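You operate a simulated robot arm through the tools that you are given. There is no shell and no other tool.

You are at the controls of a simulated two-armed robot. One attempt, no reset.

JOB
Tip the old food out of the blue pet bowl, then shake some treats into it.
Fine: old food into the waste pail; shut the pail and put the bowl back. Hold the treat tin while you turn its dial; shut it and put it back. Set down upright: treat tin.

It is judged by the outcome, as a careful person would: the job done as asked, and still so three seconds after it is handed in. It fails if anything else is knocked over, pushed out of place, dropped, spilled or broken.

ROBOT AND FRAMES
Two 7-joint arms with three-finger grippers on one trunk, on a base that drives. Base frame: it is fixed to the floor where the robot stands at the start and does not move with it; the origin is under the middle of the robot, x ahead of it, y to its left, z up. Units: mm, rad, N and s.
The left shoulder is at the start at [30, 124, 1033], the right one opposite. With the tool pointing down near the work surface each hand reaches from about 100 to 420 mm from the robot's upright axis, wherever it stands, measured 20 degrees to its own side. Places, roughly: biscuit feeder [700, -100, 900]; tin dial [500, -600, 800]; waste pail [300, 400, 400]. Payload 2.2 kg a hand.
The TCP of each hand is the grasp point between the finger pads, 28 mm short of the fingertips. In the tool frame z runs along the fingers and y along their closing line. The gripper opens to 102 mm. The gripper's body begins 71 mm behind the TCP.
Orientation is told as [roll, pitch, yaw] about the base's x, y, z axes, in that order, counted from this pose: with the fingers straight down and closing along the base's y, the tool's x points along the base's -x, its y along +y and its z along -z.

CONTROLS
- The arms move only by the tool step_arm. It takes "left_plan", "right_plan" or both (then of equal length, played together; a hand with none holds still); each is a list that holds one entry, the list of rows, each a list of 6 numbers: the shift along the tool's x, y, z in units of 50 mm (1.0 is 50 mm), then the turn, a rotation vector about the tool's x, y, z in units of 6 degrees (1.0 is 6 degrees). In form: [[[tx, ty, tz, rx, ry, rz], ...]]. A call has 1 to 20 rows; each row shifts and turns the commanded pose from where the row before left it, along the tool's axes as they then stand. "left_claw" and "right_claw" are, for a hand that has rows, the closure, from 0 (fully open) to 1 (shut), set as the call begins (left out, the last holds). A call with a number of a shift or a turn outside -1 to 1 is refused whole. A row lasts 0.2 s, in which the tool goes at most 50 mm and 0.15 rad; a call with a longer step from one row to the next is refused whole, and so is a gripper value outside its range. A pose out of reach is approached as far as the arm can. The call stops where the force on the tool passes 90 N (or 10 N more than at its start, if that is more) or the arm is blocked; 0.2 s more then pass. Each finger halts on what it meets, pressing with about 33 N; the grip force reading is that of the motor and also rises with nothing between the fingers. The clock runs only during rows and for 0.2 s after the last one: add rows that do not move to give the fingers time. The reply holds the time, the measured pose of the TCP, the force on the tool along the base axes, the opening and the grip force, in the units named above and with some noise, with the torque about the TCP (base axes, N m) and any sound that the robot's microphone picked up, and new pictures: "pictures" is both (left out), scene, wrist or none (wrist: the cameras of the hands that moved).
- Cameras (640 x 400 px; columns grow to the right, rows downward): "scene" is now at [20.4, -3, 1737.6]; the picture's right is [0.23, -0.97, -0.00], its down [-0.88, -0.21, -0.43] and it looks along [0.42, 0.10, -0.90] (base axes); focal length 260 px, centre (320, 200). "left" rides on the left gripper at [72, 38, -86] in its tool frame; the picture's right is [-0.46, 0.89, 0.00], its down [-0.60, -0.32, -0.73] and it looks along [-0.65, -0.34, 0.68] (tool axes); focal length 256 px, centre (320, 200). "right" rides on the right gripper at [69, 44, -86] in its tool frame; the picture's right is [-0.53, 0.85, 0.00], its down [-0.58, -0.36, -0.73] and it looks along [-0.62, -0.39, 0.68] (tool axes); focal length 256 px, centre (320, 200). There is no depth. A picture from a camera that has moved, and an enlarged one, comes with that camera's place and axes in the base frame and with its lens. The place of the scene camera against the robot may be out by one fixed shift of up to 25 mm in any direction.
- lift_body(by): slides the trunk up (or, below 0, down) by that many mm; the arms and the scene camera ride with it, the base frame stays. It gives what a move gives, with no picture.
- roll_base(legs): drives the robot by 1 to 6 legs, each [ahead, left, turn to the left] in mm, mm and rad, along the robot's own axes; the way and the turn of a leg run together, so that a leg with both is an arc; at most 1500 mm and 3.142 rad a leg. The arms and the cameras ride along, it lands a little off, and it stops where it bumps. It gives what a move gives, and a new picture of the scene camera.
- head_to(pan, tilt): turns the head with the scene camera to pan (to the left, within 2.496 rad either way) and tilt (down, from -0.506 to 1.204), counted from straight ahead of the robot. It gives what a move gives, and a new picture of the scene camera.
- close_up(camera, box): a new picture of the part [left, top, right, bottom] of that camera's present view, enlarged. No time passes.
- close_job(): hands the job in; it is judged then, once.

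Nothing tells you exact positions but the pictures and the camera data. Unless the task says otherwise, let go and move clear before handing in.

The tools are called after "Call:" by a JSON object that holds its "api" and its "payload". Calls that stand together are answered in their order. step_arm: Moves the arms, as the interface text tells. Its arguments: {"type":"object","properties":{"left_plan":{"type":"array","items":{"type":"array","items":{"type":"array","items":{"type":"number"}}}},"left_claw":{"type":"number"},"right_plan":{"type":"array","items":{"type":"array","items":{"type":"array","items":{"type":"number"}}}},"right_claw":{"type":"number"},"pictures":{"type":"string","enum":["both","scene","wrist","none"]}},"required":[]} The other tools are called the same way: lift_body (by) slides the trunk up or down; roll_base (legs) drives the base; head_to (pan, tilt) turns the head that bears the scene camera; close_up (camera, box) takes an enlarged picture of a part of a camera's view; close_job () hands the job in.

At the start:

```text
time_s: 0.0
left_position: [608.4, 137.2, 1155.1]
left_orientation: [0.0, -0.002, -0.001]
left_wrist_force: [0.4, 0.9, 0.0]
left_moment: [-0.05, -0.01, 0.01]
left_grip_width: 101.8
left_grip_force: 0.1
right_position: [359.6, -212.8, 1138.2]
right_orientation: [0.002, -0.001, -0.001]
right_wrist_force: [0.7, 0.2, -0.4]
right_moment: [0.01, 0.01, -0.01]
right_grip_width: 102.2
right_grip_force: 0.1
trunk travel left (down, up): [-275.0, 265.0]
robot x, y, heading: [-2.6, 4.8, 0.003]
head pan, tilt: [0.232, 1.121]
```

scene: 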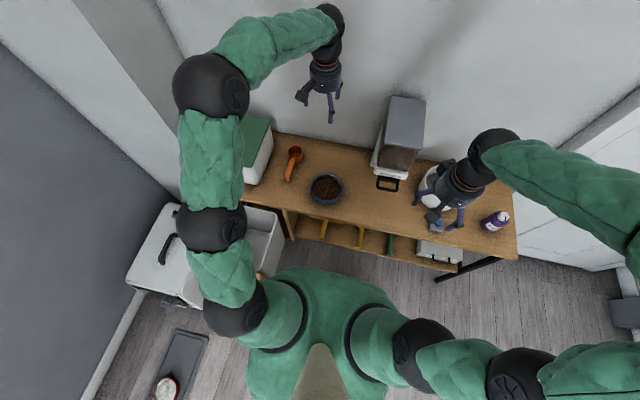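
right: 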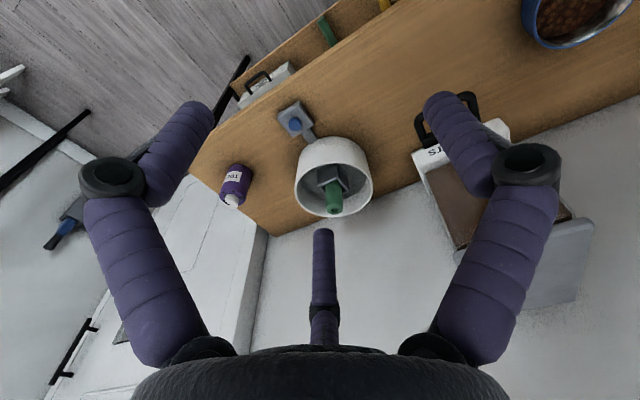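
left: 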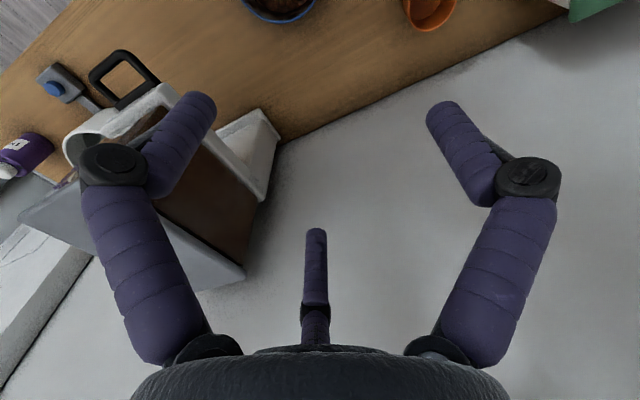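

The picture shows a wooden bench with a blue bowl, an orange scoop, a feeder with a hopper, a white tub and a purple bottle, with what is probably the waste pail at lower left. I will enlarge parts of the views before moving anything.

Call:
{"api": "close_up", "payload": {"camera": "scene", "box": [230, 80, 390, 280]}}

Call:
{"api": "close_up", "payload": {"camera": "scene", "box": [360, 80, 540, 290]}}

Call:
{"api": "close_up", "payload": {"camera": "scene", "box": [80, 180, 300, 400]}}

Call:
{"api": "close_up", "payload": {"camera": "right", "box": [180, 60, 640, 300]}}

Call:
{"api": "close_up", "payload": {"camera": "left", "box": [0, 0, 640, 280]}}

```text
2.00 times, centred on (310, 180) of scene
camera zoom: at [20.4, -3.0, 1737.6], right [0.23, -0.97, 0.0], down [-0.88, -0.21, -0.43], along [0.42, 0.1, -0.9], focal length 521 px, centre (340, 240)
```

zoom: 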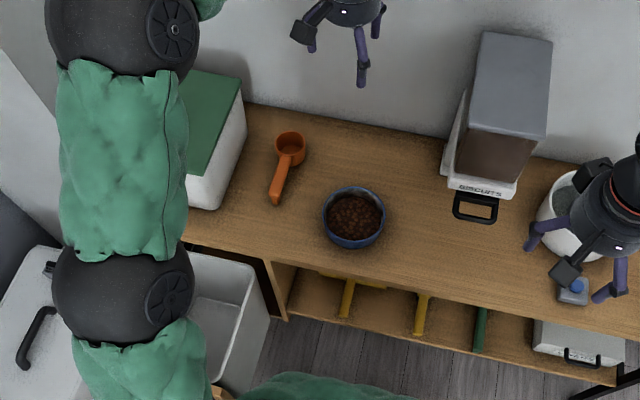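

```text
1.90 times, centred on (450, 185) of scene
camera zoom: at [20.4, -3.0, 1737.6], right [0.23, -0.97, 0.0], down [-0.88, -0.21, -0.43], along [0.42, 0.1, -0.9], focal length 496 px, centre (72, 229)
```

zoom: 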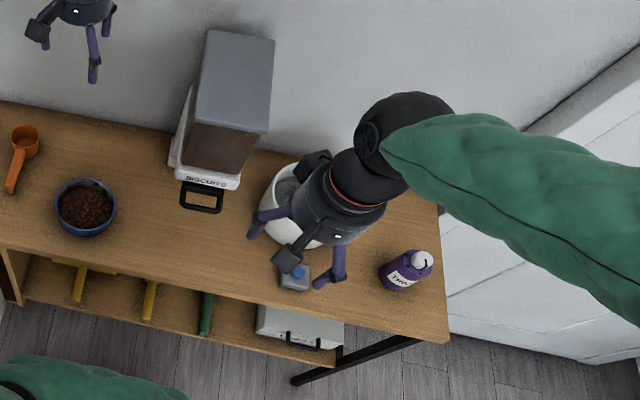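

```text
1.82 times, centred on (190, 290) of scene
camera zoom: at [20.4, -3.0, 1737.6], right [0.23, -0.97, 0.0], down [-0.88, -0.21, -0.43], along [0.42, 0.1, -0.9], focal length 474 px, centre (556, 36)
```

zoom: 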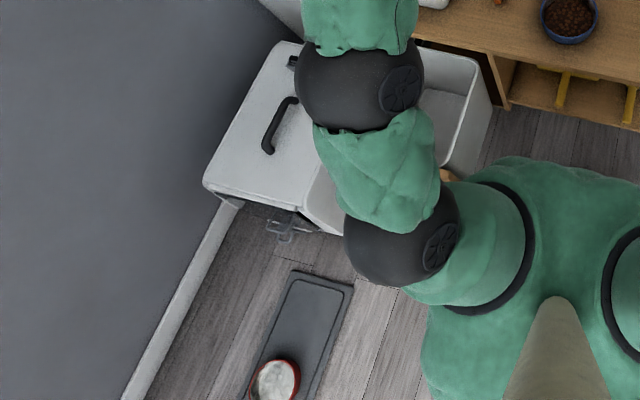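

```text
1.39 times, centred on (410, 180) of right
camera zoom: at [290.7, -169.5, 1224.4], right [0.53, 0.85, 0.0], down [0.58, -0.37, 0.73], along [0.62, -0.39, -0.68], focal length 356 px, centre (195, 228)
```

zoom: 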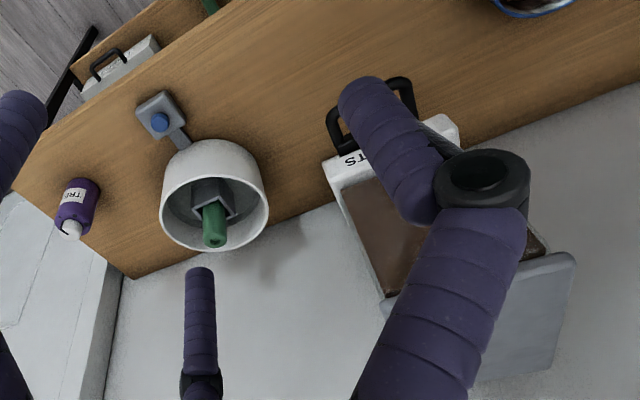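

```text
1.00 times, centred on (320, 140) of left (not enlarged: the box is as wide or as high as the picture)
camera zoom: at [536.6, 174.1, 1241.9], right [0.46, 0.89, 0.0], down [0.6, -0.32, 0.73], along [0.65, -0.34, -0.68], focal length 256 px, centre (320, 260)
```

zoom: 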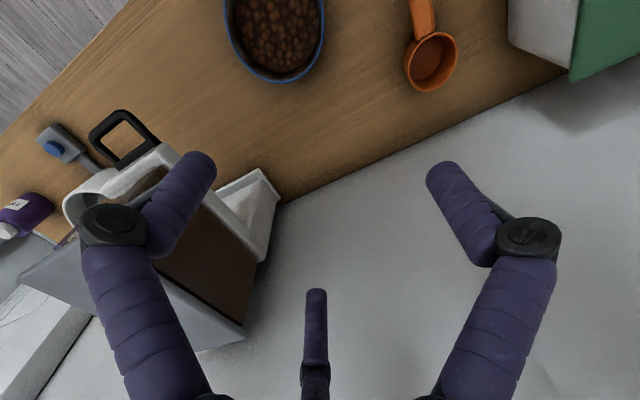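

The purple bottle labelled "TRE…" is probably the treat tin, with a white dial on top. The white bin at lower left looks like the waste pail, partly hidden by the left arm. Next I will turn the head to see the pail and then the bench.

Call:
{"api": "head_to", "payload": {"pan": 0.9, "tilt": 0.95}}

Call:
{"api": "head_to", "payload": {"pan": 1.4, "tilt": 1.0}}

Call:
{"api": "head_to", "payload": {"pan": -0.6, "tilt": 0.9}}

Call:
{"api": "head_to", "payload": {"pan": 0.0, "tilt": 0.9}}

```text
time_s: 1.1
left_position: [609.6, 137.0, 1156.7]
left_orientation: [0.0, 0.0, 0.001]
left_wrist_force: [0.1, 0.6, 0.2]
left_moment: [0.02, -0.04, -0.02]
left_grip_width: 102.2
left_grip_force: 0.1
right_position: [359.4, -214.4, 1138.3]
right_orientation: [0.003, 0.0, 0.001]
right_wrist_force: [1.0, 1.0, -0.4]
right_moment: [0.0, -0.01, 0.01]
right_grip_width: 102.0
right_grip_force: 0.1
trunk travel left (down, up): [-275.0, 265.0]
robot x, y, heading: [-1.1, 0.5, 0.005]
head pan, tilt: [0.901, 0.949]
camera scene: at [5.6, 39.7, 1749.2], right [0.78, -0.62, 0.0], down [-0.51, -0.64, -0.58], along [0.36, 0.46, -0.81], focal length 260 px, centre (320, 200)
```

scene: 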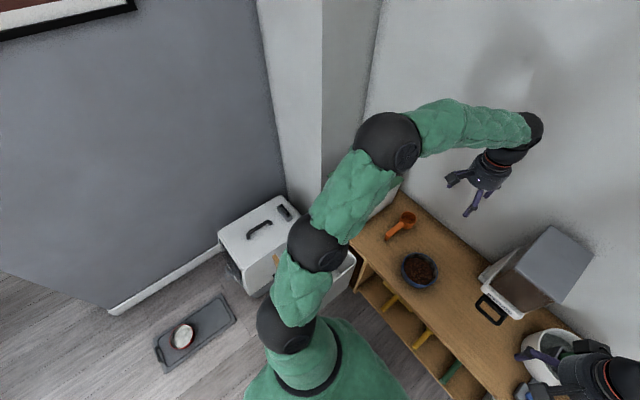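

```text
time_s: 2.0
left_position: [608.3, 136.7, 1155.8]
left_orientation: [-0.001, 0.001, 0.0]
left_wrist_force: [0.0, 0.1, 0.1]
left_moment: [0.0, -0.03, -0.02]
left_grip_width: 102.0
left_grip_force: 0.1
right_position: [359.3, -213.6, 1138.2]
right_orientation: [0.003, 0.001, -0.002]
right_wrist_force: [0.2, 0.7, -0.7]
right_moment: [-0.04, -0.04, -0.01]
right_grip_width: 101.9
right_grip_force: 0.0
trunk travel left (down, up): [-275.0, 265.0]
robot x, y, heading: [-1.8, -0.8, -0.001]
head pan, tilt: [1.4, 1.0]
camera scene: at [-27.7, 51.4, 1745.6], right [0.99, -0.17, 0.0], down [-0.14, -0.83, -0.54], along [0.09, 0.53, -0.84], focal length 260 px, centre (320, 200)
```

scene: 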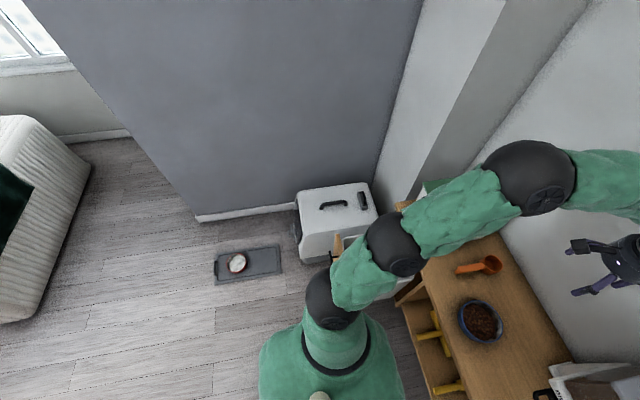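

```text
time_s: 3.9
left_position: [608.7, 137.1, 1155.2]
left_orientation: [-0.001, 0.0, 0.0]
left_wrist_force: [0.0, 0.4, 0.1]
left_moment: [-0.02, -0.01, 0.0]
left_grip_width: 101.9
left_grip_force: 0.0
right_position: [359.5, -213.8, 1138.9]
right_orientation: [0.003, 0.0, 0.0]
right_wrist_force: [-0.2, -0.2, -0.2]
right_moment: [0.02, 0.01, 0.01]
right_grip_width: 102.0
right_grip_force: 0.1
trunk travel left (down, up): [-275.0, 265.0]
robot x, y, heading: [-1.4, 3.4, 0.001]
head pan, tilt: [-0.6, 0.901]
camera scene: at [22.7, -59.8, 1752.8], right [-0.56, -0.83, 0.0], down [-0.65, 0.44, -0.62], along [0.51, -0.35, -0.78], focal length 260 px, centre (320, 200)
```

scene: 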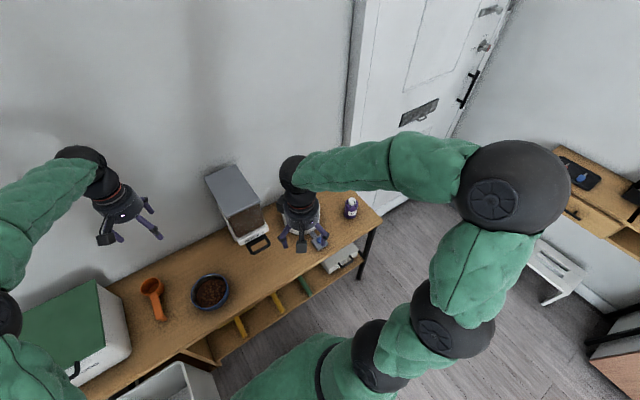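

```text
time_s: 4.9
left_position: [608.6, 137.0, 1155.3]
left_orientation: [0.001, 0.0, -0.001]
left_wrist_force: [-0.1, 0.1, -0.4]
left_moment: [0.03, 0.01, 0.02]
left_grip_width: 101.9
left_grip_force: 0.2
right_position: [359.0, -213.9, 1138.7]
right_orientation: [0.004, 0.0, 0.0]
right_wrist_force: [0.1, -0.3, 0.9]
right_moment: [-0.02, 0.01, -0.01]
right_grip_width: 102.0
right_grip_force: 0.0
trunk travel left (down, up): [-275.0, 265.0]
robot x, y, heading: [0.6, 3.5, -0.006]
head pan, tilt: [0.0, 0.901]
camera scene: at [35.9, -17.3, 1752.8], right [0.0, -1.0, 0.0], down [-0.78, 0.0, -0.62], along [0.62, 0.0, -0.78], focal length 260 px, centre (320, 200)
```

scene: 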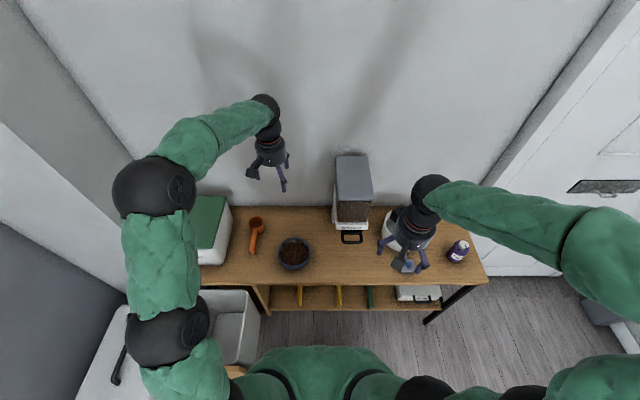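

The white box with a carry handle looks like a pet carrier by the left wall, and the open white bin near [300, 450] is the likely pail, but the left arm hides it. I will look down at my base and behind before deciding how to drive.

Call:
{"api": "head_to", "payload": {"pan": 2.4, "tilt": 0.7}}

Call:
{"api": "head_to", "payload": {"pan": -2.4, "tilt": 0.7}}

Call:
{"api": "head_to", "payload": {"pan": 0.8, "tilt": 1.2}}

```text
time_s: 7.1
left_position: [608.3, 136.9, 1155.5]
left_orientation: [-0.001, 0.0, 0.0]
left_wrist_force: [0.6, -0.1, 0.5]
left_moment: [-0.01, -0.03, 0.01]
left_grip_width: 101.9
left_grip_force: 0.0
right_position: [358.7, -213.9, 1137.7]
right_orientation: [0.0, 0.001, 0.002]
right_wrist_force: [0.3, 0.5, 0.0]
right_moment: [0.02, 0.04, 0.0]
right_grip_width: 101.9
right_grip_force: 0.1
trunk travel left (down, up): [-275.0, 265.0]
robot x, y, heading: [1.8, -0.2, -0.003]
head pan, tilt: [2.4, 0.7]
camera scene: at [-102.2, 40.2, 1769.0], right [0.68, 0.74, 0.0], down [0.47, -0.44, -0.77], along [-0.56, 0.52, -0.64], focal length 260 px, centre (320, 200)
```

scene: 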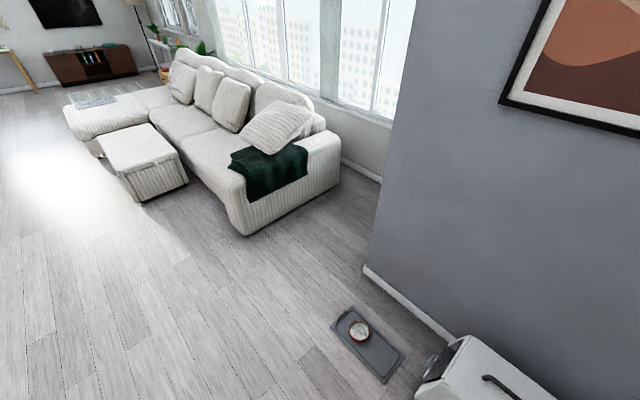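

```text
time_s: 10.9
left_position: [608.7, 136.6, 1156.5]
left_orientation: [0.0, 0.001, 0.001]
left_wrist_force: [1.1, -0.4, 0.3]
left_moment: [0.01, 0.0, 0.0]
left_grip_width: 102.0
left_grip_force: 0.1
right_position: [359.4, -212.5, 1139.3]
right_orientation: [0.003, -0.001, -0.001]
right_wrist_force: [-0.6, -0.4, 0.8]
right_moment: [0.02, 0.03, 0.0]
right_grip_width: 101.9
right_grip_force: 0.1
trunk travel left (down, up): [-275.0, 265.0]
robot x, y, heading: [0.4, -1.0, 0.001]
head pan, tilt: [-2.4, 0.7]
camera scene: at [-102.2, -74.6, 1769.0], right [-0.68, 0.74, 0.0], down [0.47, 0.44, -0.77], along [-0.56, -0.52, -0.64], focal length 260 px, centre (320, 200)
```

scene: 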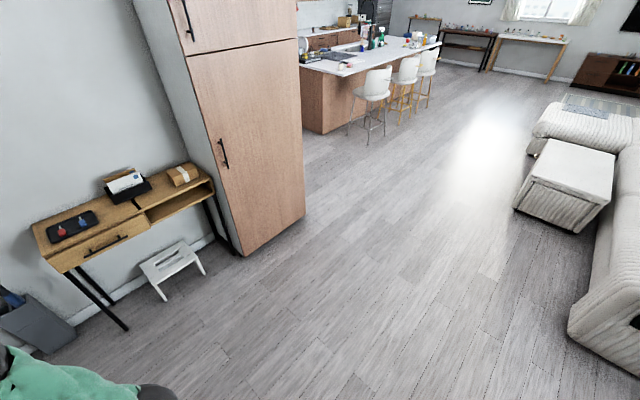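

```text
time_s: 13.6
left_position: [609.0, 135.7, 1156.0]
left_orientation: [0.0, 0.001, 0.0]
left_wrist_force: [0.3, -0.7, -0.5]
left_moment: [-0.04, -0.01, 0.0]
left_grip_width: 101.9
left_grip_force: 0.1
right_position: [359.1, -213.6, 1137.8]
right_orientation: [0.001, -0.001, -0.001]
right_wrist_force: [-0.5, 0.2, -0.1]
right_moment: [0.03, 0.03, 0.01]
right_grip_width: 101.9
right_grip_force: 0.1
trunk travel left (down, up): [-275.0, 265.0]
robot x, y, heading: [-1.6, -0.3, 0.002]
head pan, tilt: [0.799, 1.201]
camera scene: at [-0.6, 22.8, 1733.0], right [0.72, -0.7, 0.0], down [-0.65, -0.67, -0.36], along [0.25, 0.26, -0.93], focal length 260 px, centre (320, 200)
```

scene: 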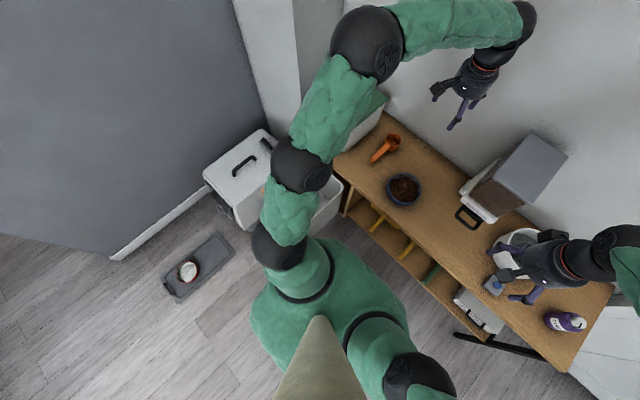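

There is plenty of free floor behind me. I will back away 500 mm and turn a little to the left, so the pail shows between the arms.

Call:
{"api": "roll_base", "payload": {"legs": [[-500, 0, 0], [0, 0, 0.45]]}}

Call:
{"api": "head_to", "payload": {"pan": 0.1, "tilt": 0.8}}

```text
time_s: 17.9
left_position: [-6.2, 389.4, 1155.3]
left_orientation: [0.0, -0.002, 0.444]
left_wrist_force: [0.5, 0.6, -0.1]
left_moment: [-0.04, 0.0, 0.03]
left_grip_width: 102.3
left_grip_force: 0.1
right_position: [-80.7, -35.1, 1137.5]
right_orientation: [0.0, 0.0, 0.444]
right_wrist_force: [-0.2, 0.4, -0.4]
right_moment: [-0.04, 0.02, -0.02]
right_grip_width: 101.8
right_grip_force: 0.0
trunk travel left (down, up): [-275.0, 265.0]
robot x, y, heading: [-492.1, 0.2, 0.448]
head pan, tilt: [0.799, 1.201]
camera scene: at [-515.5, 26.4, 1733.0], right [0.95, -0.32, 0.0], down [-0.3, -0.88, -0.36], along [0.12, 0.34, -0.93], focal length 260 px, centre (320, 200)
```

scene: 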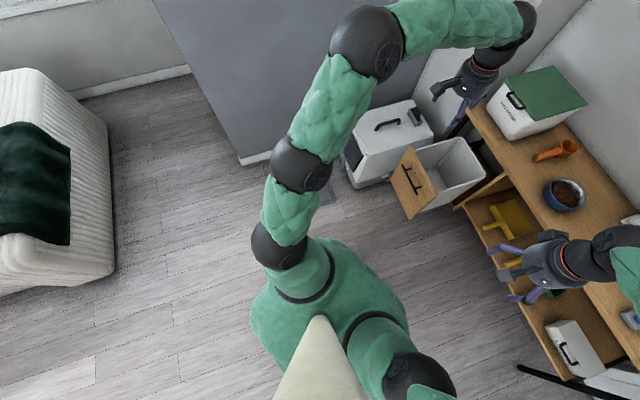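

```text
time_s: 19.0
left_position: [-6.1, 388.0, 1156.1]
left_orientation: [-0.001, 0.0, 0.445]
left_wrist_force: [-0.2, -0.1, -0.9]
left_moment: [0.03, -0.01, -0.02]
left_grip_width: 101.6
left_grip_force: 0.1
right_position: [-79.3, -33.9, 1139.0]
right_orientation: [0.002, -0.001, 0.443]
right_wrist_force: [0.1, 0.0, 0.1]
right_moment: [0.04, 0.01, 0.02]
right_grip_width: 102.0
right_grip_force: 0.1
trunk travel left (down, up): [-275.0, 265.0]
robot x, y, heading: [-502.7, 3.2, 0.44]
head pan, tilt: [0.099, 0.799]
camera scene: at [-464.3, 14.9, 1760.7], right [0.52, -0.86, 0.0], down [-0.61, -0.37, -0.7], along [0.6, 0.36, -0.72], focal length 260 px, centre (320, 200)
```

scene: 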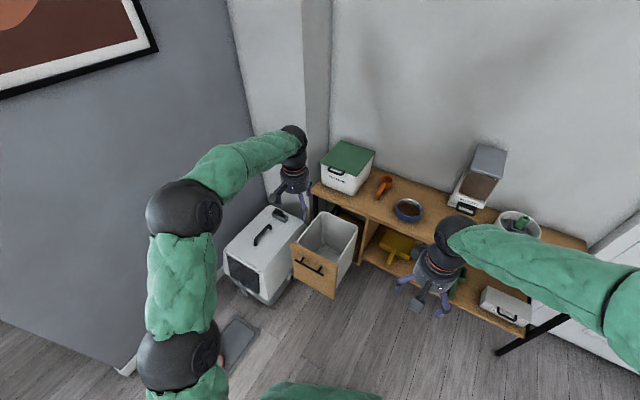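

The pail turns out to be a pull-out bin with a wooden front and black handle, under the bench's left end. I will zoom in to see how it shuts.

Call:
{"api": "close_up", "payload": {"camera": "scene", "box": [210, 130, 420, 310]}}

Call:
{"api": "close_up", "payload": {"camera": "scene", "box": [380, 130, 600, 350]}}

Call:
{"api": "close_up", "payload": {"camera": "left", "box": [0, 0, 640, 399]}}

Call:
{"api": "close_up", "payload": {"camera": "right", "box": [0, 0, 640, 399]}}

```text
2.22 times, centred on (315, 220) of scene
camera zoom: at [-464.3, 14.9, 1760.7], right [0.52, -0.86, 0.0], down [-0.61, -0.37, -0.7], along [0.6, 0.36, -0.72], focal length 579 px, centre (331, 156)
```

zoom: 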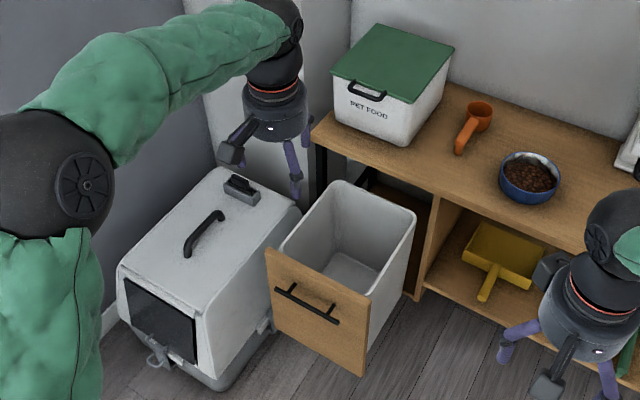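

```text
1.82 times, centred on (490, 240) of scene
camera zoom: at [-464.3, 14.9, 1760.7], right [0.52, -0.86, 0.0], down [-0.61, -0.37, -0.7], along [0.6, 0.36, -0.72], focal length 474 px, centre (11, 127)
```

zoom: 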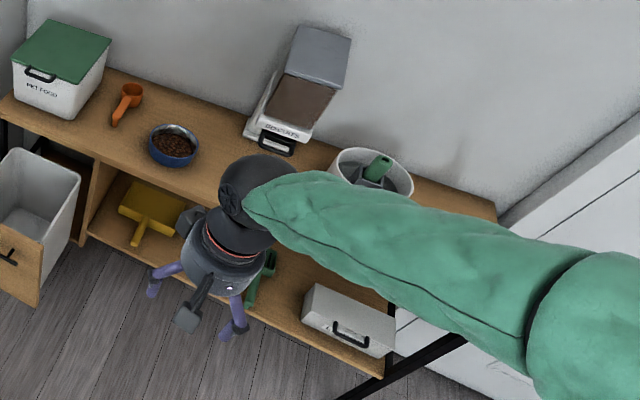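

```text
1.00 times, centred on (320, 200) of left (not enlarged: the box is as wide or as high as the picture)
camera zoom: at [-87.3, 390.9, 1241.9], right [0.04, 1.0, 0.0], down [0.68, -0.03, 0.73], along [0.73, -0.03, -0.68], focal length 256 px, centre (320, 200)
```

zoom: 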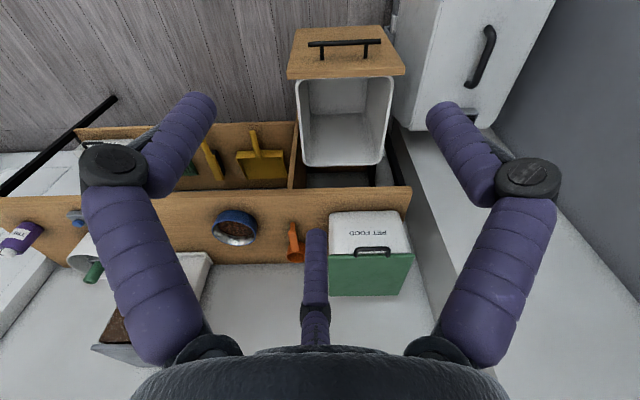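

```text
1.00 times, centred on (320, 200) of right (not enlarged: the box is as wide or as high as the picture)
camera zoom: at [-161.1, -25.1, 1224.4], right [0.12, 0.99, 0.0], down [0.68, -0.08, 0.73], along [0.73, -0.09, -0.68], focal length 256 px, centre (320, 200)
```

zoom: 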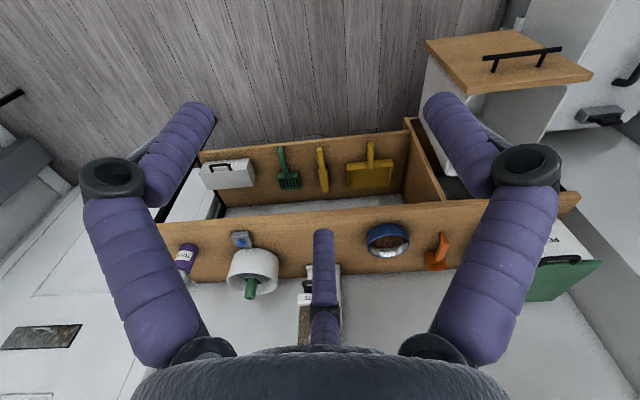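

The bowl is near [528, 103, 772], the treat tin near [516, -541, 800], and the open drawer spans roughly x 160–430, y 300–580 with its top near z 605. Before touching anything I will lower the trunk and rehearse the tipping motion in this free space to learn what the wrist can do.

Call:
{"api": "lift_body", "payload": {"by": -180}}

Call:
{"api": "step_arm", "payload": {"left_plan": [[[1, 0, 1, 0, 0, 1], [1, 0, 1, 0, 0, 1], [1, 0, 0, 0, 0, 1], [0, 0, 0, 0, 0, 1], [0, 0, 0, 0, 0, 1], [0, 0, 0, 0, 0, 1], [0, 0, 0, 0, 0, 1], [0, 0, 0, 0, 0, 1], [0, 0, 0, 0, 0, 1], [0, 0, 0, 0, 0, 1], [0, 0, 0, 0, 0, 1], [0, 0, 0, 0, 0, 1], [0, 0, 0, 0, 0, 1], [0, 0, 0, 0, 0, 1], [0, 0, 0, 0, 0, 1], [0, 0, 0, 0, 0, 0]]], "pictures": "scene"}}

```text
time_s: 21.0
left_position: [-6.0, 387.6, 976.1]
left_orientation: [-0.002, 0.001, 0.445]
left_wrist_force: [0.4, -0.4, -0.2]
left_moment: [0.01, -0.02, -0.04]
left_grip_width: 102.0
left_grip_force: 0.1
right_position: [-80.0, -33.5, 958.1]
right_orientation: [0.0, -0.002, 0.444]
right_wrist_force: [-0.4, 0.8, -0.3]
right_moment: [0.01, -0.01, 0.01]
right_grip_width: 101.9
right_grip_force: 0.2
trunk travel left (down, up): [-95.0, 445.0]
robot x, y, heading: [-495.3, 3.9, 0.446]
head pan, tilt: [0.099, 0.799]
```

```text
refused: row 1 steps farther than a row can; nothing moved
```

The trunk went down cleanly, but a row may shift at most 50 mm in total. I will repeat the rehearsal with smaller steps, yawing the left tool by 90°.

Call:
{"api": "step_arm", "payload": {"left_plan": [[[0.7, 0, 0.7, 0, 0, 1], [0.7, 0, 0.7, 0, 0, 1], [0, 0, 0.7, 0, 0, 1], [0, 0, 0, 0, 0, 1], [0, 0, 0, 0, 0, 1], [0, 0, 0, 0, 0, 1], [0, 0, 0, 0, 0, 1], [0, 0, 0, 0, 0, 1], [0, 0, 0, 0, 0, 1], [0, 0, 0, 0, 0, 1], [0, 0, 0, 0, 0, 1], [0, 0, 0, 0, 0, 1], [0, 0, 0, 0, 0, 1], [0, 0, 0, 0, 0, 1], [0, 0, 0, 0, 0, 1], [0, 0, 0, 0, 0, 0]]], "pictures": "scene"}}

```text
time_s: 24.4
left_position: [-71.3, 361.4, 869.6]
left_orientation: [0.001, -0.001, -1.127]
left_wrist_force: [-0.6, 0.0, -0.5]
left_moment: [-0.02, 0.01, 0.03]
left_grip_width: 102.1
left_grip_force: 0.0
right_position: [-80.7, -34.8, 958.3]
right_orientation: [0.001, 0.001, 0.444]
right_wrist_force: [0.0, -0.1, -0.6]
right_moment: [-0.01, -0.01, 0.01]
right_grip_width: 101.8
right_grip_force: 0.1
trunk travel left (down, up): [-95.0, 445.0]
robot x, y, heading: [-495.8, 2.9, 0.446]
head pan, tilt: [0.099, 0.799]
camera scene: at [-464.3, 14.8, 1580.7], right [0.52, -0.86, 0.0], down [-0.61, -0.37, -0.7], along [0.6, 0.36, -0.72], focal length 260 px, centre (320, 200)
```

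scene: 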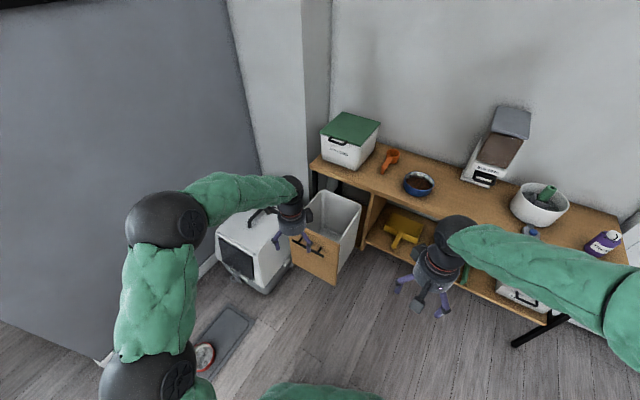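

Yawing works. Now I will rehearse the tip itself by rotating the fingers forward and upward about the tool's x axis, 120° in all.

Call:
{"api": "step_arm", "payload": {"left_plan": [[[0, 0, 0, -1, 0, 0], [0, 0, 0, -1, 0, 0], [0, 0, 0, -1, 0, 0], [0, 0, 0, -1, 0, 0], [0, 0, 0, -1, 0, 0], [0, 0, 0, -1, 0, 0], [0, 0, 0, -1, 0, 0], [0, 0, 0, -1, 0, 0], [0, 0, 0, -1, 0, 0], [0, 0, 0, -1, 0, 0], [0, 0, 0, -1, 0, 0], [0, 0, 0, -1, 0, 0], [0, 0, 0, -1, 0, 0], [0, 0, 0, -1, 0, 0], [0, 0, 0, -1, 0, 0], [0, 0, 0, -1, 0, 0], [0, 0, 0, -1, 0, 0], [0, 0, 0, -1, 0, 0], [0, 0, 0, -1, 0, 0], [0, 0, 0, -1, 0, 0]]], "pictures": "scene"}}

```text
time_s: 28.6
left_position: [-37.9, 255.8, 928.0]
left_orientation: [1.804, -0.001, -1.111]
left_wrist_force: [-0.2, -0.2, 0.4]
left_moment: [-0.01, 0.01, -0.03]
left_grip_width: 102.0
left_grip_force: 0.0
left hand out of reach, approached as far as the arm can: row 12, 13, 14, 15, 16, 17, 18, 19, 20
right_position: [-79.8, -35.1, 958.0]
right_orientation: [0.003, -0.001, 0.445]
right_wrist_force: [0.8, -0.4, 0.1]
right_moment: [0.02, 0.03, -0.02]
right_grip_width: 102.0
right_grip_force: 0.2
trunk travel left (down, up): [-95.0, 445.0]
robot x, y, heading: [-495.1, 1.4, 0.441]
head pan, tilt: [0.099, 0.799]
camera scene: at [-464.0, 14.8, 1580.7], right [0.52, -0.86, 0.0], down [-0.61, -0.37, -0.7], along [0.6, 0.36, -0.72], focal length 260 px, centre (320, 200)
```

scene: 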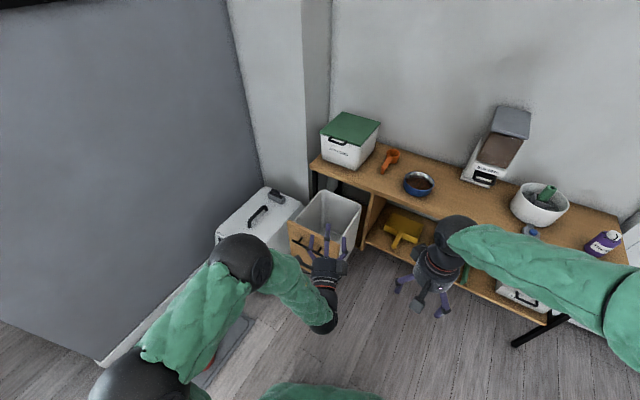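

The arm got to about 103° but was short of reach there, because it needs more room forward and up. I will shift the rehearsal pose forward and up and see whether the full tilt comes.

Call:
{"api": "step_arm", "payload": {"left_plan": [[[0, 0.185, 0.685, 0, 0, 0], [0, 0.185, 0.685, 0, 0, 0], [0, 0.185, 0.685, 0, 0, 0], [0, 0.185, 0.685, 0, 0, 0], [0, 0, 0, 0, 0, 0]]], "pictures": "scene"}}

```text
time_s: 29.8
left_position: [73.7, 293.2, 1000.1]
left_orientation: [1.802, -0.005, -1.099]
left_wrist_force: [0.1, 0.2, 0.6]
left_moment: [-0.02, 0.01, -0.02]
left_grip_width: 101.8
left_grip_force: 0.1
left hand out of reach, approached as far as the arm can: row 1, 2, 3, 4
right_position: [-81.6, -34.0, 957.7]
right_orientation: [0.002, 0.001, 0.444]
right_wrist_force: [0.6, 0.0, 1.2]
right_moment: [-0.01, -0.06, -0.02]
right_grip_width: 101.9
right_grip_force: 0.1
trunk travel left (down, up): [-95.0, 445.0]
robot x, y, heading: [-499.1, 2.6, 0.444]
head pan, tilt: [0.099, 0.799]
camera scene: at [-465.1, 14.9, 1580.7], right [0.52, -0.86, 0.0], down [-0.61, -0.37, -0.7], along [0.6, 0.36, -0.72], focal length 260 px, centre (320, 200)
```

scene: 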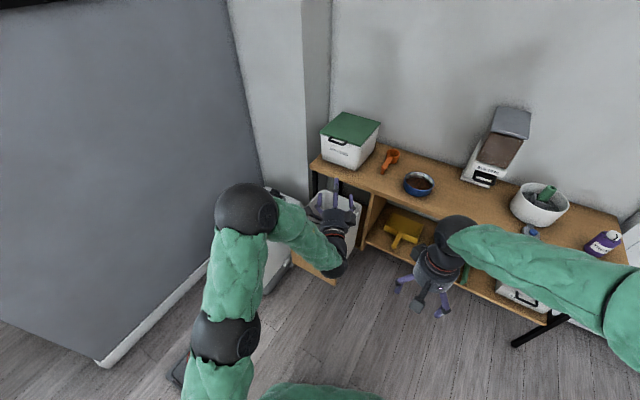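

The tilt stayed near 103° although the shift went through. I will try rotating further from this more open spot.

Call:
{"api": "step_arm", "payload": {"left_plan": [[[0, 0, 0, -1, 0, 0], [0, 0, 0, -1, 0, 0], [0, 0, 0, -1, 0, 0], [0, 0, 0, -1, 0, 0], [0, 0, 0, -1, 0, 0], [0, 0, 0, 0, 0, 0]]], "pictures": "none"}}

```text
time_s: 31.2
left_position: [60.6, 234.5, 1010.1]
left_orientation: [2.08, -0.018, -1.077]
left_wrist_force: [-0.1, -1.1, -0.1]
left_moment: [0.02, 0.02, 0.0]
left_grip_width: 101.8
left_grip_force: 0.1
left hand out of reach, approached as far as the arm can: row 1, 2, 3, 4, 5
right_position: [-81.0, -33.4, 958.9]
right_orientation: [0.002, 0.001, 0.446]
right_wrist_force: [-0.3, 0.7, 0.3]
right_moment: [0.0, -0.02, -0.01]
right_grip_width: 102.1
right_grip_force: 0.0
trunk travel left (down, up): [-95.0, 445.0]
robot x, y, heading: [-500.5, 5.0, 0.449]
head pan, tilt: [0.099, 0.799]
```

The arm reached 119° with the hand near the middle in front of me. I will test whether a tilt with the fingers turned to the right is more comfortable, by yawing the tilted hand about the vertical.

Call:
{"api": "step_arm", "payload": {"left_plan": [[[0, 0, 0, 0, -0.875, -0.485], [0, 0, 0, 0, -0.875, -0.485], [0, 0, 0, 0, -0.875, -0.485], [0, 0, 0, 0, -0.875, -0.485], [0, 0, 0, 0, -0.875, -0.485], [0, 0, 0, 0, -0.875, -0.485], [0, 0, 0, 0, -0.875, -0.485], [0, 0, 0, 0, -0.875, -0.485], [0, 0, 0, 0, 0, 0]]], "pictures": "scene"}}

```text
time_s: 33.2
left_position: [60.6, 235.5, 1008.8]
left_orientation: [2.08, -0.017, -1.076]
left_wrist_force: [0.4, -0.7, 0.9]
left_moment: [-0.03, 0.01, -0.01]
left_grip_width: 101.8
left_grip_force: 0.1
left hand out of reach, approached as far as the arm can: row 1, 2, 3, 4, 5, 6, 7, 8
right_position: [-79.0, -35.3, 958.8]
right_orientation: [0.0, -0.002, 0.444]
right_wrist_force: [-0.2, 0.7, -0.2]
right_moment: [-0.04, -0.02, -0.01]
right_grip_width: 101.9
right_grip_force: 0.0
trunk travel left (down, up): [-95.0, 445.0]
robot x, y, heading: [-497.5, -0.3, 0.448]
head pan, tilt: [0.099, 0.799]
camera scene: at [-464.3, 14.8, 1580.7], right [0.52, -0.86, 0.0], down [-0.61, -0.37, -0.7], along [0.6, 0.36, -0.72], focal length 260 px, centre (320, 200)
```

scene: 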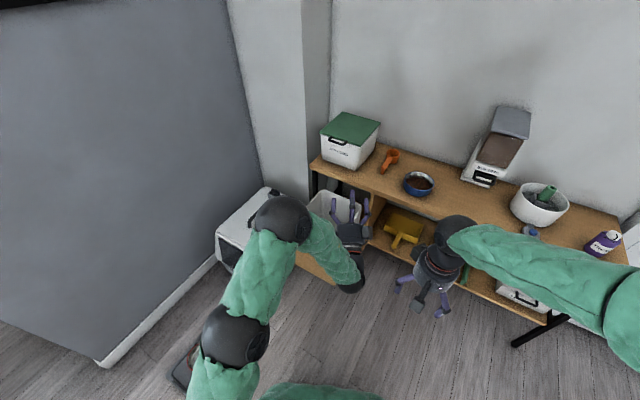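

Turning right is blocked at a joint limit. I will try turning the tilted fingers to the left instead.

Call:
{"api": "step_arm", "payload": {"left_plan": [[[0, 0, 0, 0, 0.875, 0.485], [0, 0, 0, 0, 0.875, 0.485], [0, 0, 0, 0, 0.875, 0.485], [0, 0, 0, 0, 0.875, 0.485], [0, 0, 0, 0, 0.875, 0.485], [0, 0, 0, 0, 0.875, 0.485], [0, 0, 0, 0, 0.875, 0.485], [0, 0, 0, 0, 0.875, 0.485], [0, 0, 0, 0, 0, 0]]], "pictures": "scene"}}

```text
time_s: 35.2
left_position: [61.0, 237.9, 1007.6]
left_orientation: [2.064, -0.012, -0.238]
left_wrist_force: [0.3, -0.6, -0.5]
left_moment: [0.01, 0.01, -0.02]
left_grip_width: 101.9
left_grip_force: 0.0
right_position: [-81.5, -34.5, 958.2]
right_orientation: [0.001, -0.001, 0.445]
right_wrist_force: [0.5, -0.2, -0.2]
right_moment: [0.05, 0.0, -0.03]
right_grip_width: 102.1
right_grip_force: 0.1
trunk travel left (down, up): [-95.0, 445.0]
robot x, y, heading: [-495.1, 2.7, 0.442]
head pan, tilt: [0.099, 0.799]
camera scene: at [-464.4, 14.7, 1580.7], right [0.52, -0.86, 0.0], down [-0.61, -0.37, -0.7], along [0.6, 0.36, -0.72], focal length 260 px, centre (320, 200)
```

scene: 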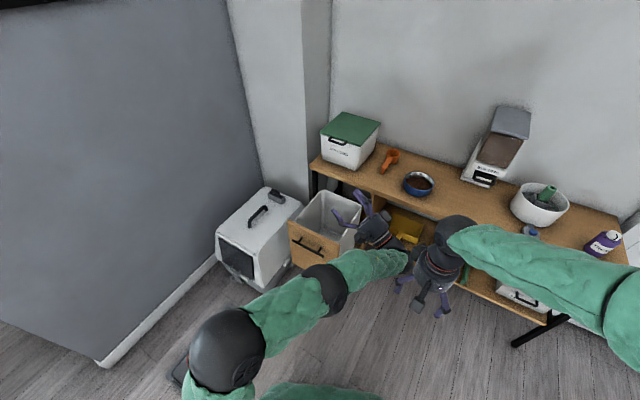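

Turning the fingers to the left is well within reach. I will check how much more tilt is available there, first at this height and then lower.

Call:
{"api": "step_arm", "payload": {"left_plan": [[[0, 0, 0, -1, 0, 0], [0, 0, 0, -1, 0, 0], [0, 0, 0, -1, 0, 0], [0, 0, 0, 0, 0, 0]]], "pictures": "none"}}

Call:
{"api": "step_arm", "payload": {"left_plan": [[[0, -0.7, -0.7, 0, 0, 0], [0, -0.7, -0.7, 0, 0, 0], [0, 0, 0, 0, 0, 0]]], "pictures": "scene"}}

```text
time_s: 36.2
left_position: [61.1, 237.8, 1010.9]
left_orientation: [2.377, -0.008, -0.242]
left_wrist_force: [-0.2, -0.4, 0.0]
left_moment: [-0.01, -0.02, -0.03]
left_grip_width: 102.1
left_grip_force: 0.0
left hand out of reach, approached as far as the arm can: row 3
right_position: [-79.8, -35.5, 958.9]
right_orientation: [0.003, -0.001, 0.446]
right_wrist_force: [-0.4, 1.1, 1.0]
right_moment: [-0.03, 0.02, -0.03]
right_grip_width: 102.2
right_grip_force: 0.0
trunk travel left (down, up): [-95.0, 445.0]
robot x, y, heading: [-496.5, 3.4, 0.444]
head pan, tilt: [0.099, 0.799]
```

```text
time_s: 37.0
left_position: [92.6, 253.9, 922.0]
left_orientation: [2.376, -0.011, -0.24]
left_wrist_force: [-0.4, 0.0, 0.3]
left_moment: [0.01, 0.03, 0.04]
left_grip_width: 102.0
left_grip_force: 0.1
left hand out of reach, approached as far as the arm can: row 1, 2
right_position: [-79.9, -34.6, 959.0]
right_orientation: [0.003, 0.001, 0.446]
right_wrist_force: [-0.4, -0.3, -0.4]
right_moment: [-0.01, 0.0, -0.01]
right_grip_width: 102.0
right_grip_force: 0.1
trunk travel left (down, up): [-95.0, 445.0]
robot x, y, heading: [-493.7, 2.5, 0.439]
head pan, tilt: [0.099, 0.799]
camera scene: at [-464.4, 14.8, 1580.7], right [0.52, -0.86, 0.0], down [-0.61, -0.37, -0.7], along [0.6, 0.36, -0.72], focal length 260 px, centre (320, 200)
```

scene: 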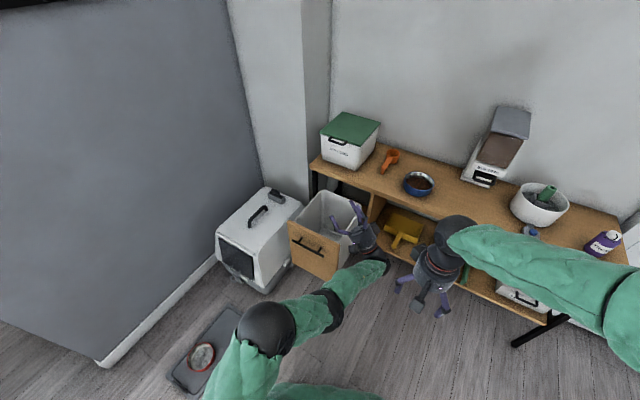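

The rehearsal shows that gripping the bowl's far-left rim and tilting to 136° works with this arm. I will bring the hand back upright and raise it for a clear look.

Call:
{"api": "step_arm", "payload": {"left_plan": [[[0, 0, 0, 1, 0, 0], [0, 0, 0, 1, 0, 0], [0, 0, 0, 1, 0, 0], [0, 0, 0, 1, 0, 0], [0, 0, 0, 1, 0, 0], [0, 0, 0, 1, 0, 0], [0, 0, 0, 1, 0, 0], [0, 0, 0, 1, 0, 0], [0, 0, 0, 1, 0, 0], [0, 0, 0, 1, 0, 0], [0, 0, 0, 1, 0, 0], [0, 0, 0, 1, 0, 0], [0, 0, 0, 1, 0, 0], [0, 0, 0, 1, 0, 0], [0, 0, 0, 1, 0, 0], [0, 0, 0, 1, 0, 0], [0, 0, 0, 1, 0, 0], [0, 0, 0, 1, 0, 0], [0, 0, 0, 1, 0, 0], [0, 0, 0, 1, 0, 0]]], "pictures": "none"}}

Call:
{"api": "step_arm", "payload": {"left_plan": [[[0, 0, 0, 1, 0, 0], [0, 0, 0, 1, 0, 0], [0, 0, 0, 0.7, 0, 0], [0, 0, -0.5, 0, 0, 0], [0, 0, 0, 0, 0, 0]]], "pictures": "both"}}

```text
time_s: 41.2
left_position: [96.1, 255.6, 922.1]
left_orientation: [0.284, -0.014, -0.236]
left_wrist_force: [0.6, -0.2, 0.6]
left_moment: [0.01, 0.01, 0.0]
left_grip_width: 101.9
left_grip_force: 0.1
right_position: [-80.8, -34.8, 958.2]
right_orientation: [-0.001, 0.0, 0.445]
right_wrist_force: [-0.1, -0.5, 0.2]
right_moment: [-0.02, 0.0, -0.01]
right_grip_width: 102.3
right_grip_force: 0.1
trunk travel left (down, up): [-95.0, 445.0]
robot x, y, heading: [-499.7, -1.4, 0.447]
head pan, tilt: [0.099, 0.799]
```

```text
time_s: 42.4
left_position: [95.5, 255.2, 949.6]
left_orientation: [0.003, -0.015, -0.24]
left_wrist_force: [-0.2, 0.1, -0.5]
left_moment: [0.0, 0.03, 0.0]
left_grip_width: 102.0
left_grip_force: 0.1
right_position: [-80.6, -34.9, 958.1]
right_orientation: [0.003, 0.001, 0.445]
right_wrist_force: [-0.7, 0.3, -1.1]
right_moment: [-0.01, -0.03, 0.02]
right_grip_width: 102.2
right_grip_force: 0.2
trunk travel left (down, up): [-95.0, 445.0]
robot x, y, heading: [-497.6, 1.2, 0.449]
head pan, tilt: [0.099, 0.799]
camera scene: at [-464.1, 14.8, 1580.7], right [0.52, -0.86, 0.0], down [-0.61, -0.37, -0.7], along [0.6, 0.36, -0.72], focal length 260 px, centre (320, 200)
camera left: at [33.6, 309.0, 1035.0], right [0.66, 0.75, 0.01], down [0.5, -0.45, 0.74], along [0.56, -0.48, -0.67], focal length 256 px, centre (320, 200)
```

scene: 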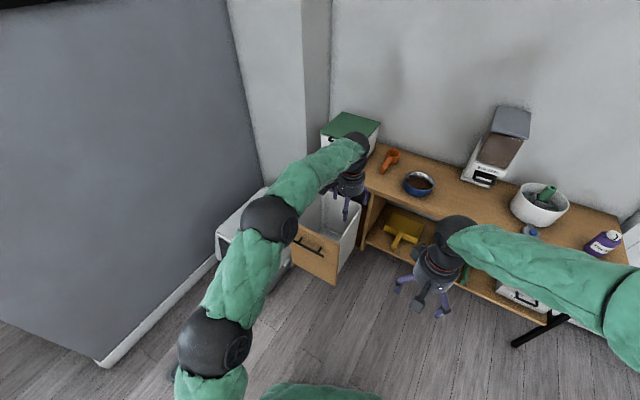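
left: 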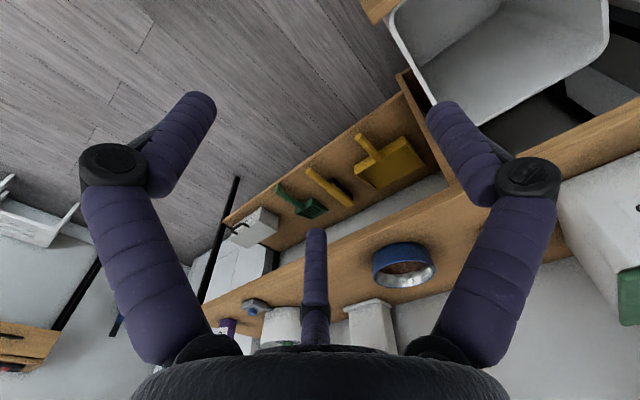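

The wrist view shows a hand with three purple members, though two fingers were described. I will close the left gripper partway to see how the fingers really move before planning the grasp.

Call:
{"api": "step_arm", "payload": {"left_plan": [[[0, 0, 0, 0, 0, 0], [0, 0, 0, 0, 0, 0], [0, 0, 0, 0, 0, 0]]], "left_claw": 0.6, "pictures": "wrist"}}

Call:
{"api": "step_arm", "payload": {"left_plan": [[[0, 0, 0, 0, 0, 0], [0, 0, 0, 0, 0, 0], [0, 0, 0, 0, 0, 0]]], "left_claw": 1.0, "pictures": "both"}}

```text
time_s: 43.2
left_position: [94.7, 255.7, 950.0]
left_orientation: [0.001, -0.014, -0.238]
left_wrist_force: [0.2, 0.0, -0.4]
left_moment: [0.01, 0.0, 0.02]
left_grip_width: 40.6
left_grip_force: 0.1
right_position: [-80.1, -34.9, 957.9]
right_orientation: [0.003, 0.0, 0.446]
right_wrist_force: [0.5, 0.3, -0.5]
right_moment: [-0.03, 0.02, -0.03]
right_grip_width: 102.1
right_grip_force: 0.1
trunk travel left (down, up): [-95.0, 445.0]
robot x, y, heading: [-498.2, 2.2, 0.447]
head pan, tilt: [0.099, 0.799]
camera left: at [33.5, 308.9, 1035.1], right [0.66, 0.75, 0.01], down [0.5, -0.45, 0.74], along [0.56, -0.48, -0.67], focal length 256 px, centre (320, 200)
```

left: 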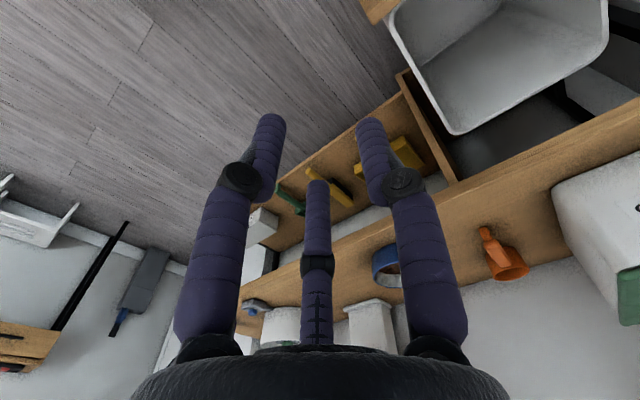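

```text
time_s: 44.0
left_position: [95.6, 254.8, 949.9]
left_orientation: [0.002, -0.016, -0.237]
left_wrist_force: [-0.5, 0.9, -0.2]
left_moment: [0.0, 0.0, 0.03]
left_grip_width: 2.0
left_grip_force: 31.4
right_position: [-81.1, -34.9, 958.2]
right_orientation: [0.003, 0.0, 0.445]
right_wrist_force: [-0.3, 0.7, -0.2]
right_moment: [0.0, 0.0, 0.01]
right_grip_width: 102.1
right_grip_force: 0.0
trunk travel left (down, up): [-95.0, 445.0]
robot x, y, heading: [-495.2, 1.9, 0.441]
head pan, tilt: [0.099, 0.799]
camera scene: at [-464.3, 14.8, 1580.7], right [0.52, -0.86, 0.0], down [-0.61, -0.37, -0.7], along [0.6, 0.36, -0.72], focal length 260 px, centre (320, 200)
camera left: at [33.5, 309.0, 1035.1], right [0.66, 0.75, 0.01], down [0.5, -0.45, 0.74], along [0.56, -0.48, -0.67], focal length 256 px, centre (320, 200)
```

scene: 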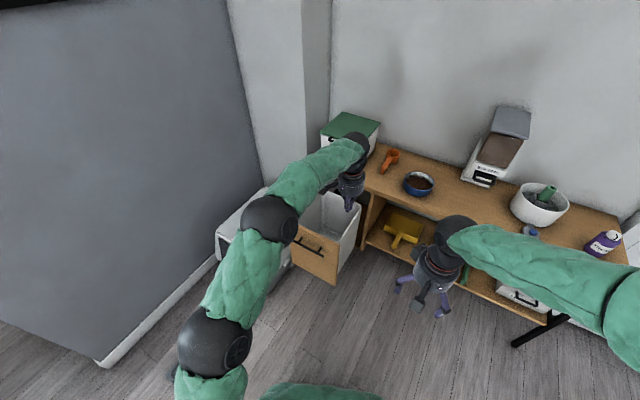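
left: 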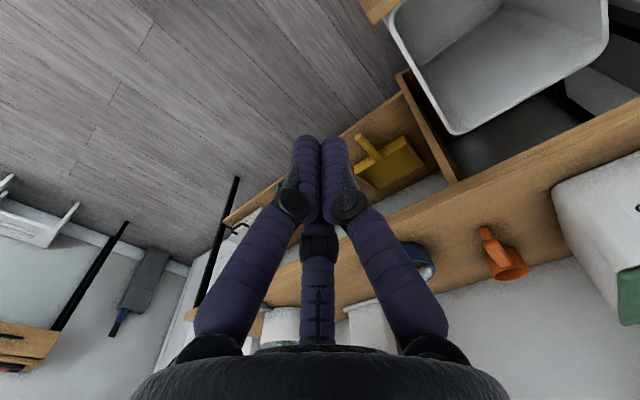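

The visible fingers close together on the TCP as told, so I will trust the described closing line. Next I will open the gripper, place the hand to the left of centre, and drive back to face the bench for a close look at the bowl.

Call:
{"api": "step_arm", "payload": {"left_plan": [[[0.77, 0.25, 0, 0, 0, 0], [0.77, 0.25, 0, 0, 0, 0], [0.77, 0.25, 0, 0, 0, 0], [0.77, 0.25, 0, 0, 0, 0], [0.77, 0.25, 0, 0, 0, 0], [0, 0, 0, 0, 0, 0]]], "left_claw": 0.0, "pictures": "none"}}

Call:
{"api": "head_to", "payload": {"pan": 0.15, "tilt": 0.9}}

Call:
{"api": "roll_base", "payload": {"legs": [[0, 0, -0.445], [400, 0, 0]]}}

```text
time_s: 45.4
left_position: [-75.8, 362.4, 946.8]
left_orientation: [0.001, -0.012, -0.239]
left_wrist_force: [0.7, 0.7, -0.5]
left_moment: [0.05, 0.01, 0.0]
left_grip_width: 101.9
left_grip_force: 0.0
right_position: [-81.3, -35.5, 958.1]
right_orientation: [0.003, 0.0, 0.444]
right_wrist_force: [-0.3, -0.6, 0.4]
right_moment: [0.02, 0.03, 0.01]
right_grip_width: 101.8
right_grip_force: 0.1
trunk travel left (down, up): [-95.0, 445.0]
robot x, y, heading: [-493.0, 3.0, 0.446]
head pan, tilt: [0.099, 0.799]
```

```text
time_s: 46.0
left_position: [-75.9, 361.3, 947.6]
left_orientation: [0.001, -0.014, -0.237]
left_wrist_force: [0.4, -0.6, -0.6]
left_moment: [0.02, -0.02, 0.01]
left_grip_width: 102.0
left_grip_force: 0.1
right_position: [-80.5, -34.5, 958.7]
right_orientation: [0.001, -0.001, 0.446]
right_wrist_force: [0.0, 0.3, 0.1]
right_moment: [0.0, 0.0, 0.02]
right_grip_width: 101.8
right_grip_force: 0.0
trunk travel left (down, up): [-95.0, 445.0]
robot x, y, heading: [-498.4, 1.8, 0.448]
head pan, tilt: [0.15, 0.901]
camera scene: at [-470.7, 15.3, 1572.8], right [0.56, -0.83, 0.0], down [-0.65, -0.44, -0.62], along [0.51, 0.35, -0.78], focal length 260 px, centre (320, 200)
```

scene: 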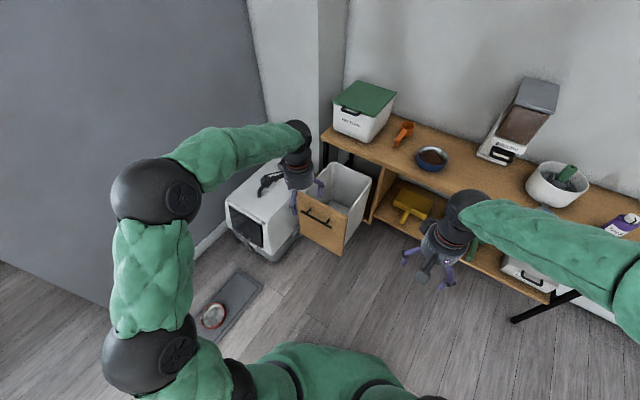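

```text
time_s: 49.8
left_position: [435.7, 143.5, 947.9]
left_orientation: [0.003, -0.013, -0.686]
left_wrist_force: [0.1, -0.3, 0.3]
left_moment: [-0.01, -0.01, 0.01]
left_grip_width: 101.7
left_grip_force: 0.0
right_position: [259.9, -211.9, 958.1]
right_orientation: [0.002, 0.0, -0.004]
right_wrist_force: [0.4, 0.1, -1.2]
right_moment: [0.02, 0.05, -0.01]
right_grip_width: 102.0
right_grip_force: 0.1
trunk travel left (down, up): [-95.0, 445.0]
robot x, y, heading: [-96.8, 3.0, -0.004]
head pan, tilt: [0.15, 0.901]
camera scene: at [-63.6, -3.8, 1572.7], right [0.15, -0.99, 0.0], down [-0.78, -0.11, -0.62], along [0.61, 0.09, -0.78], focal length 260 px, centre (320, 200)
```

scene: 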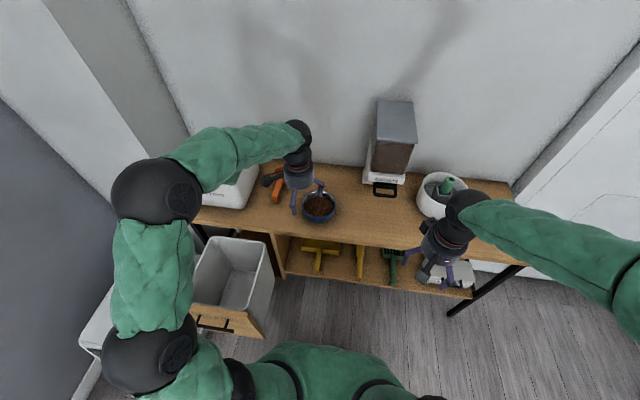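

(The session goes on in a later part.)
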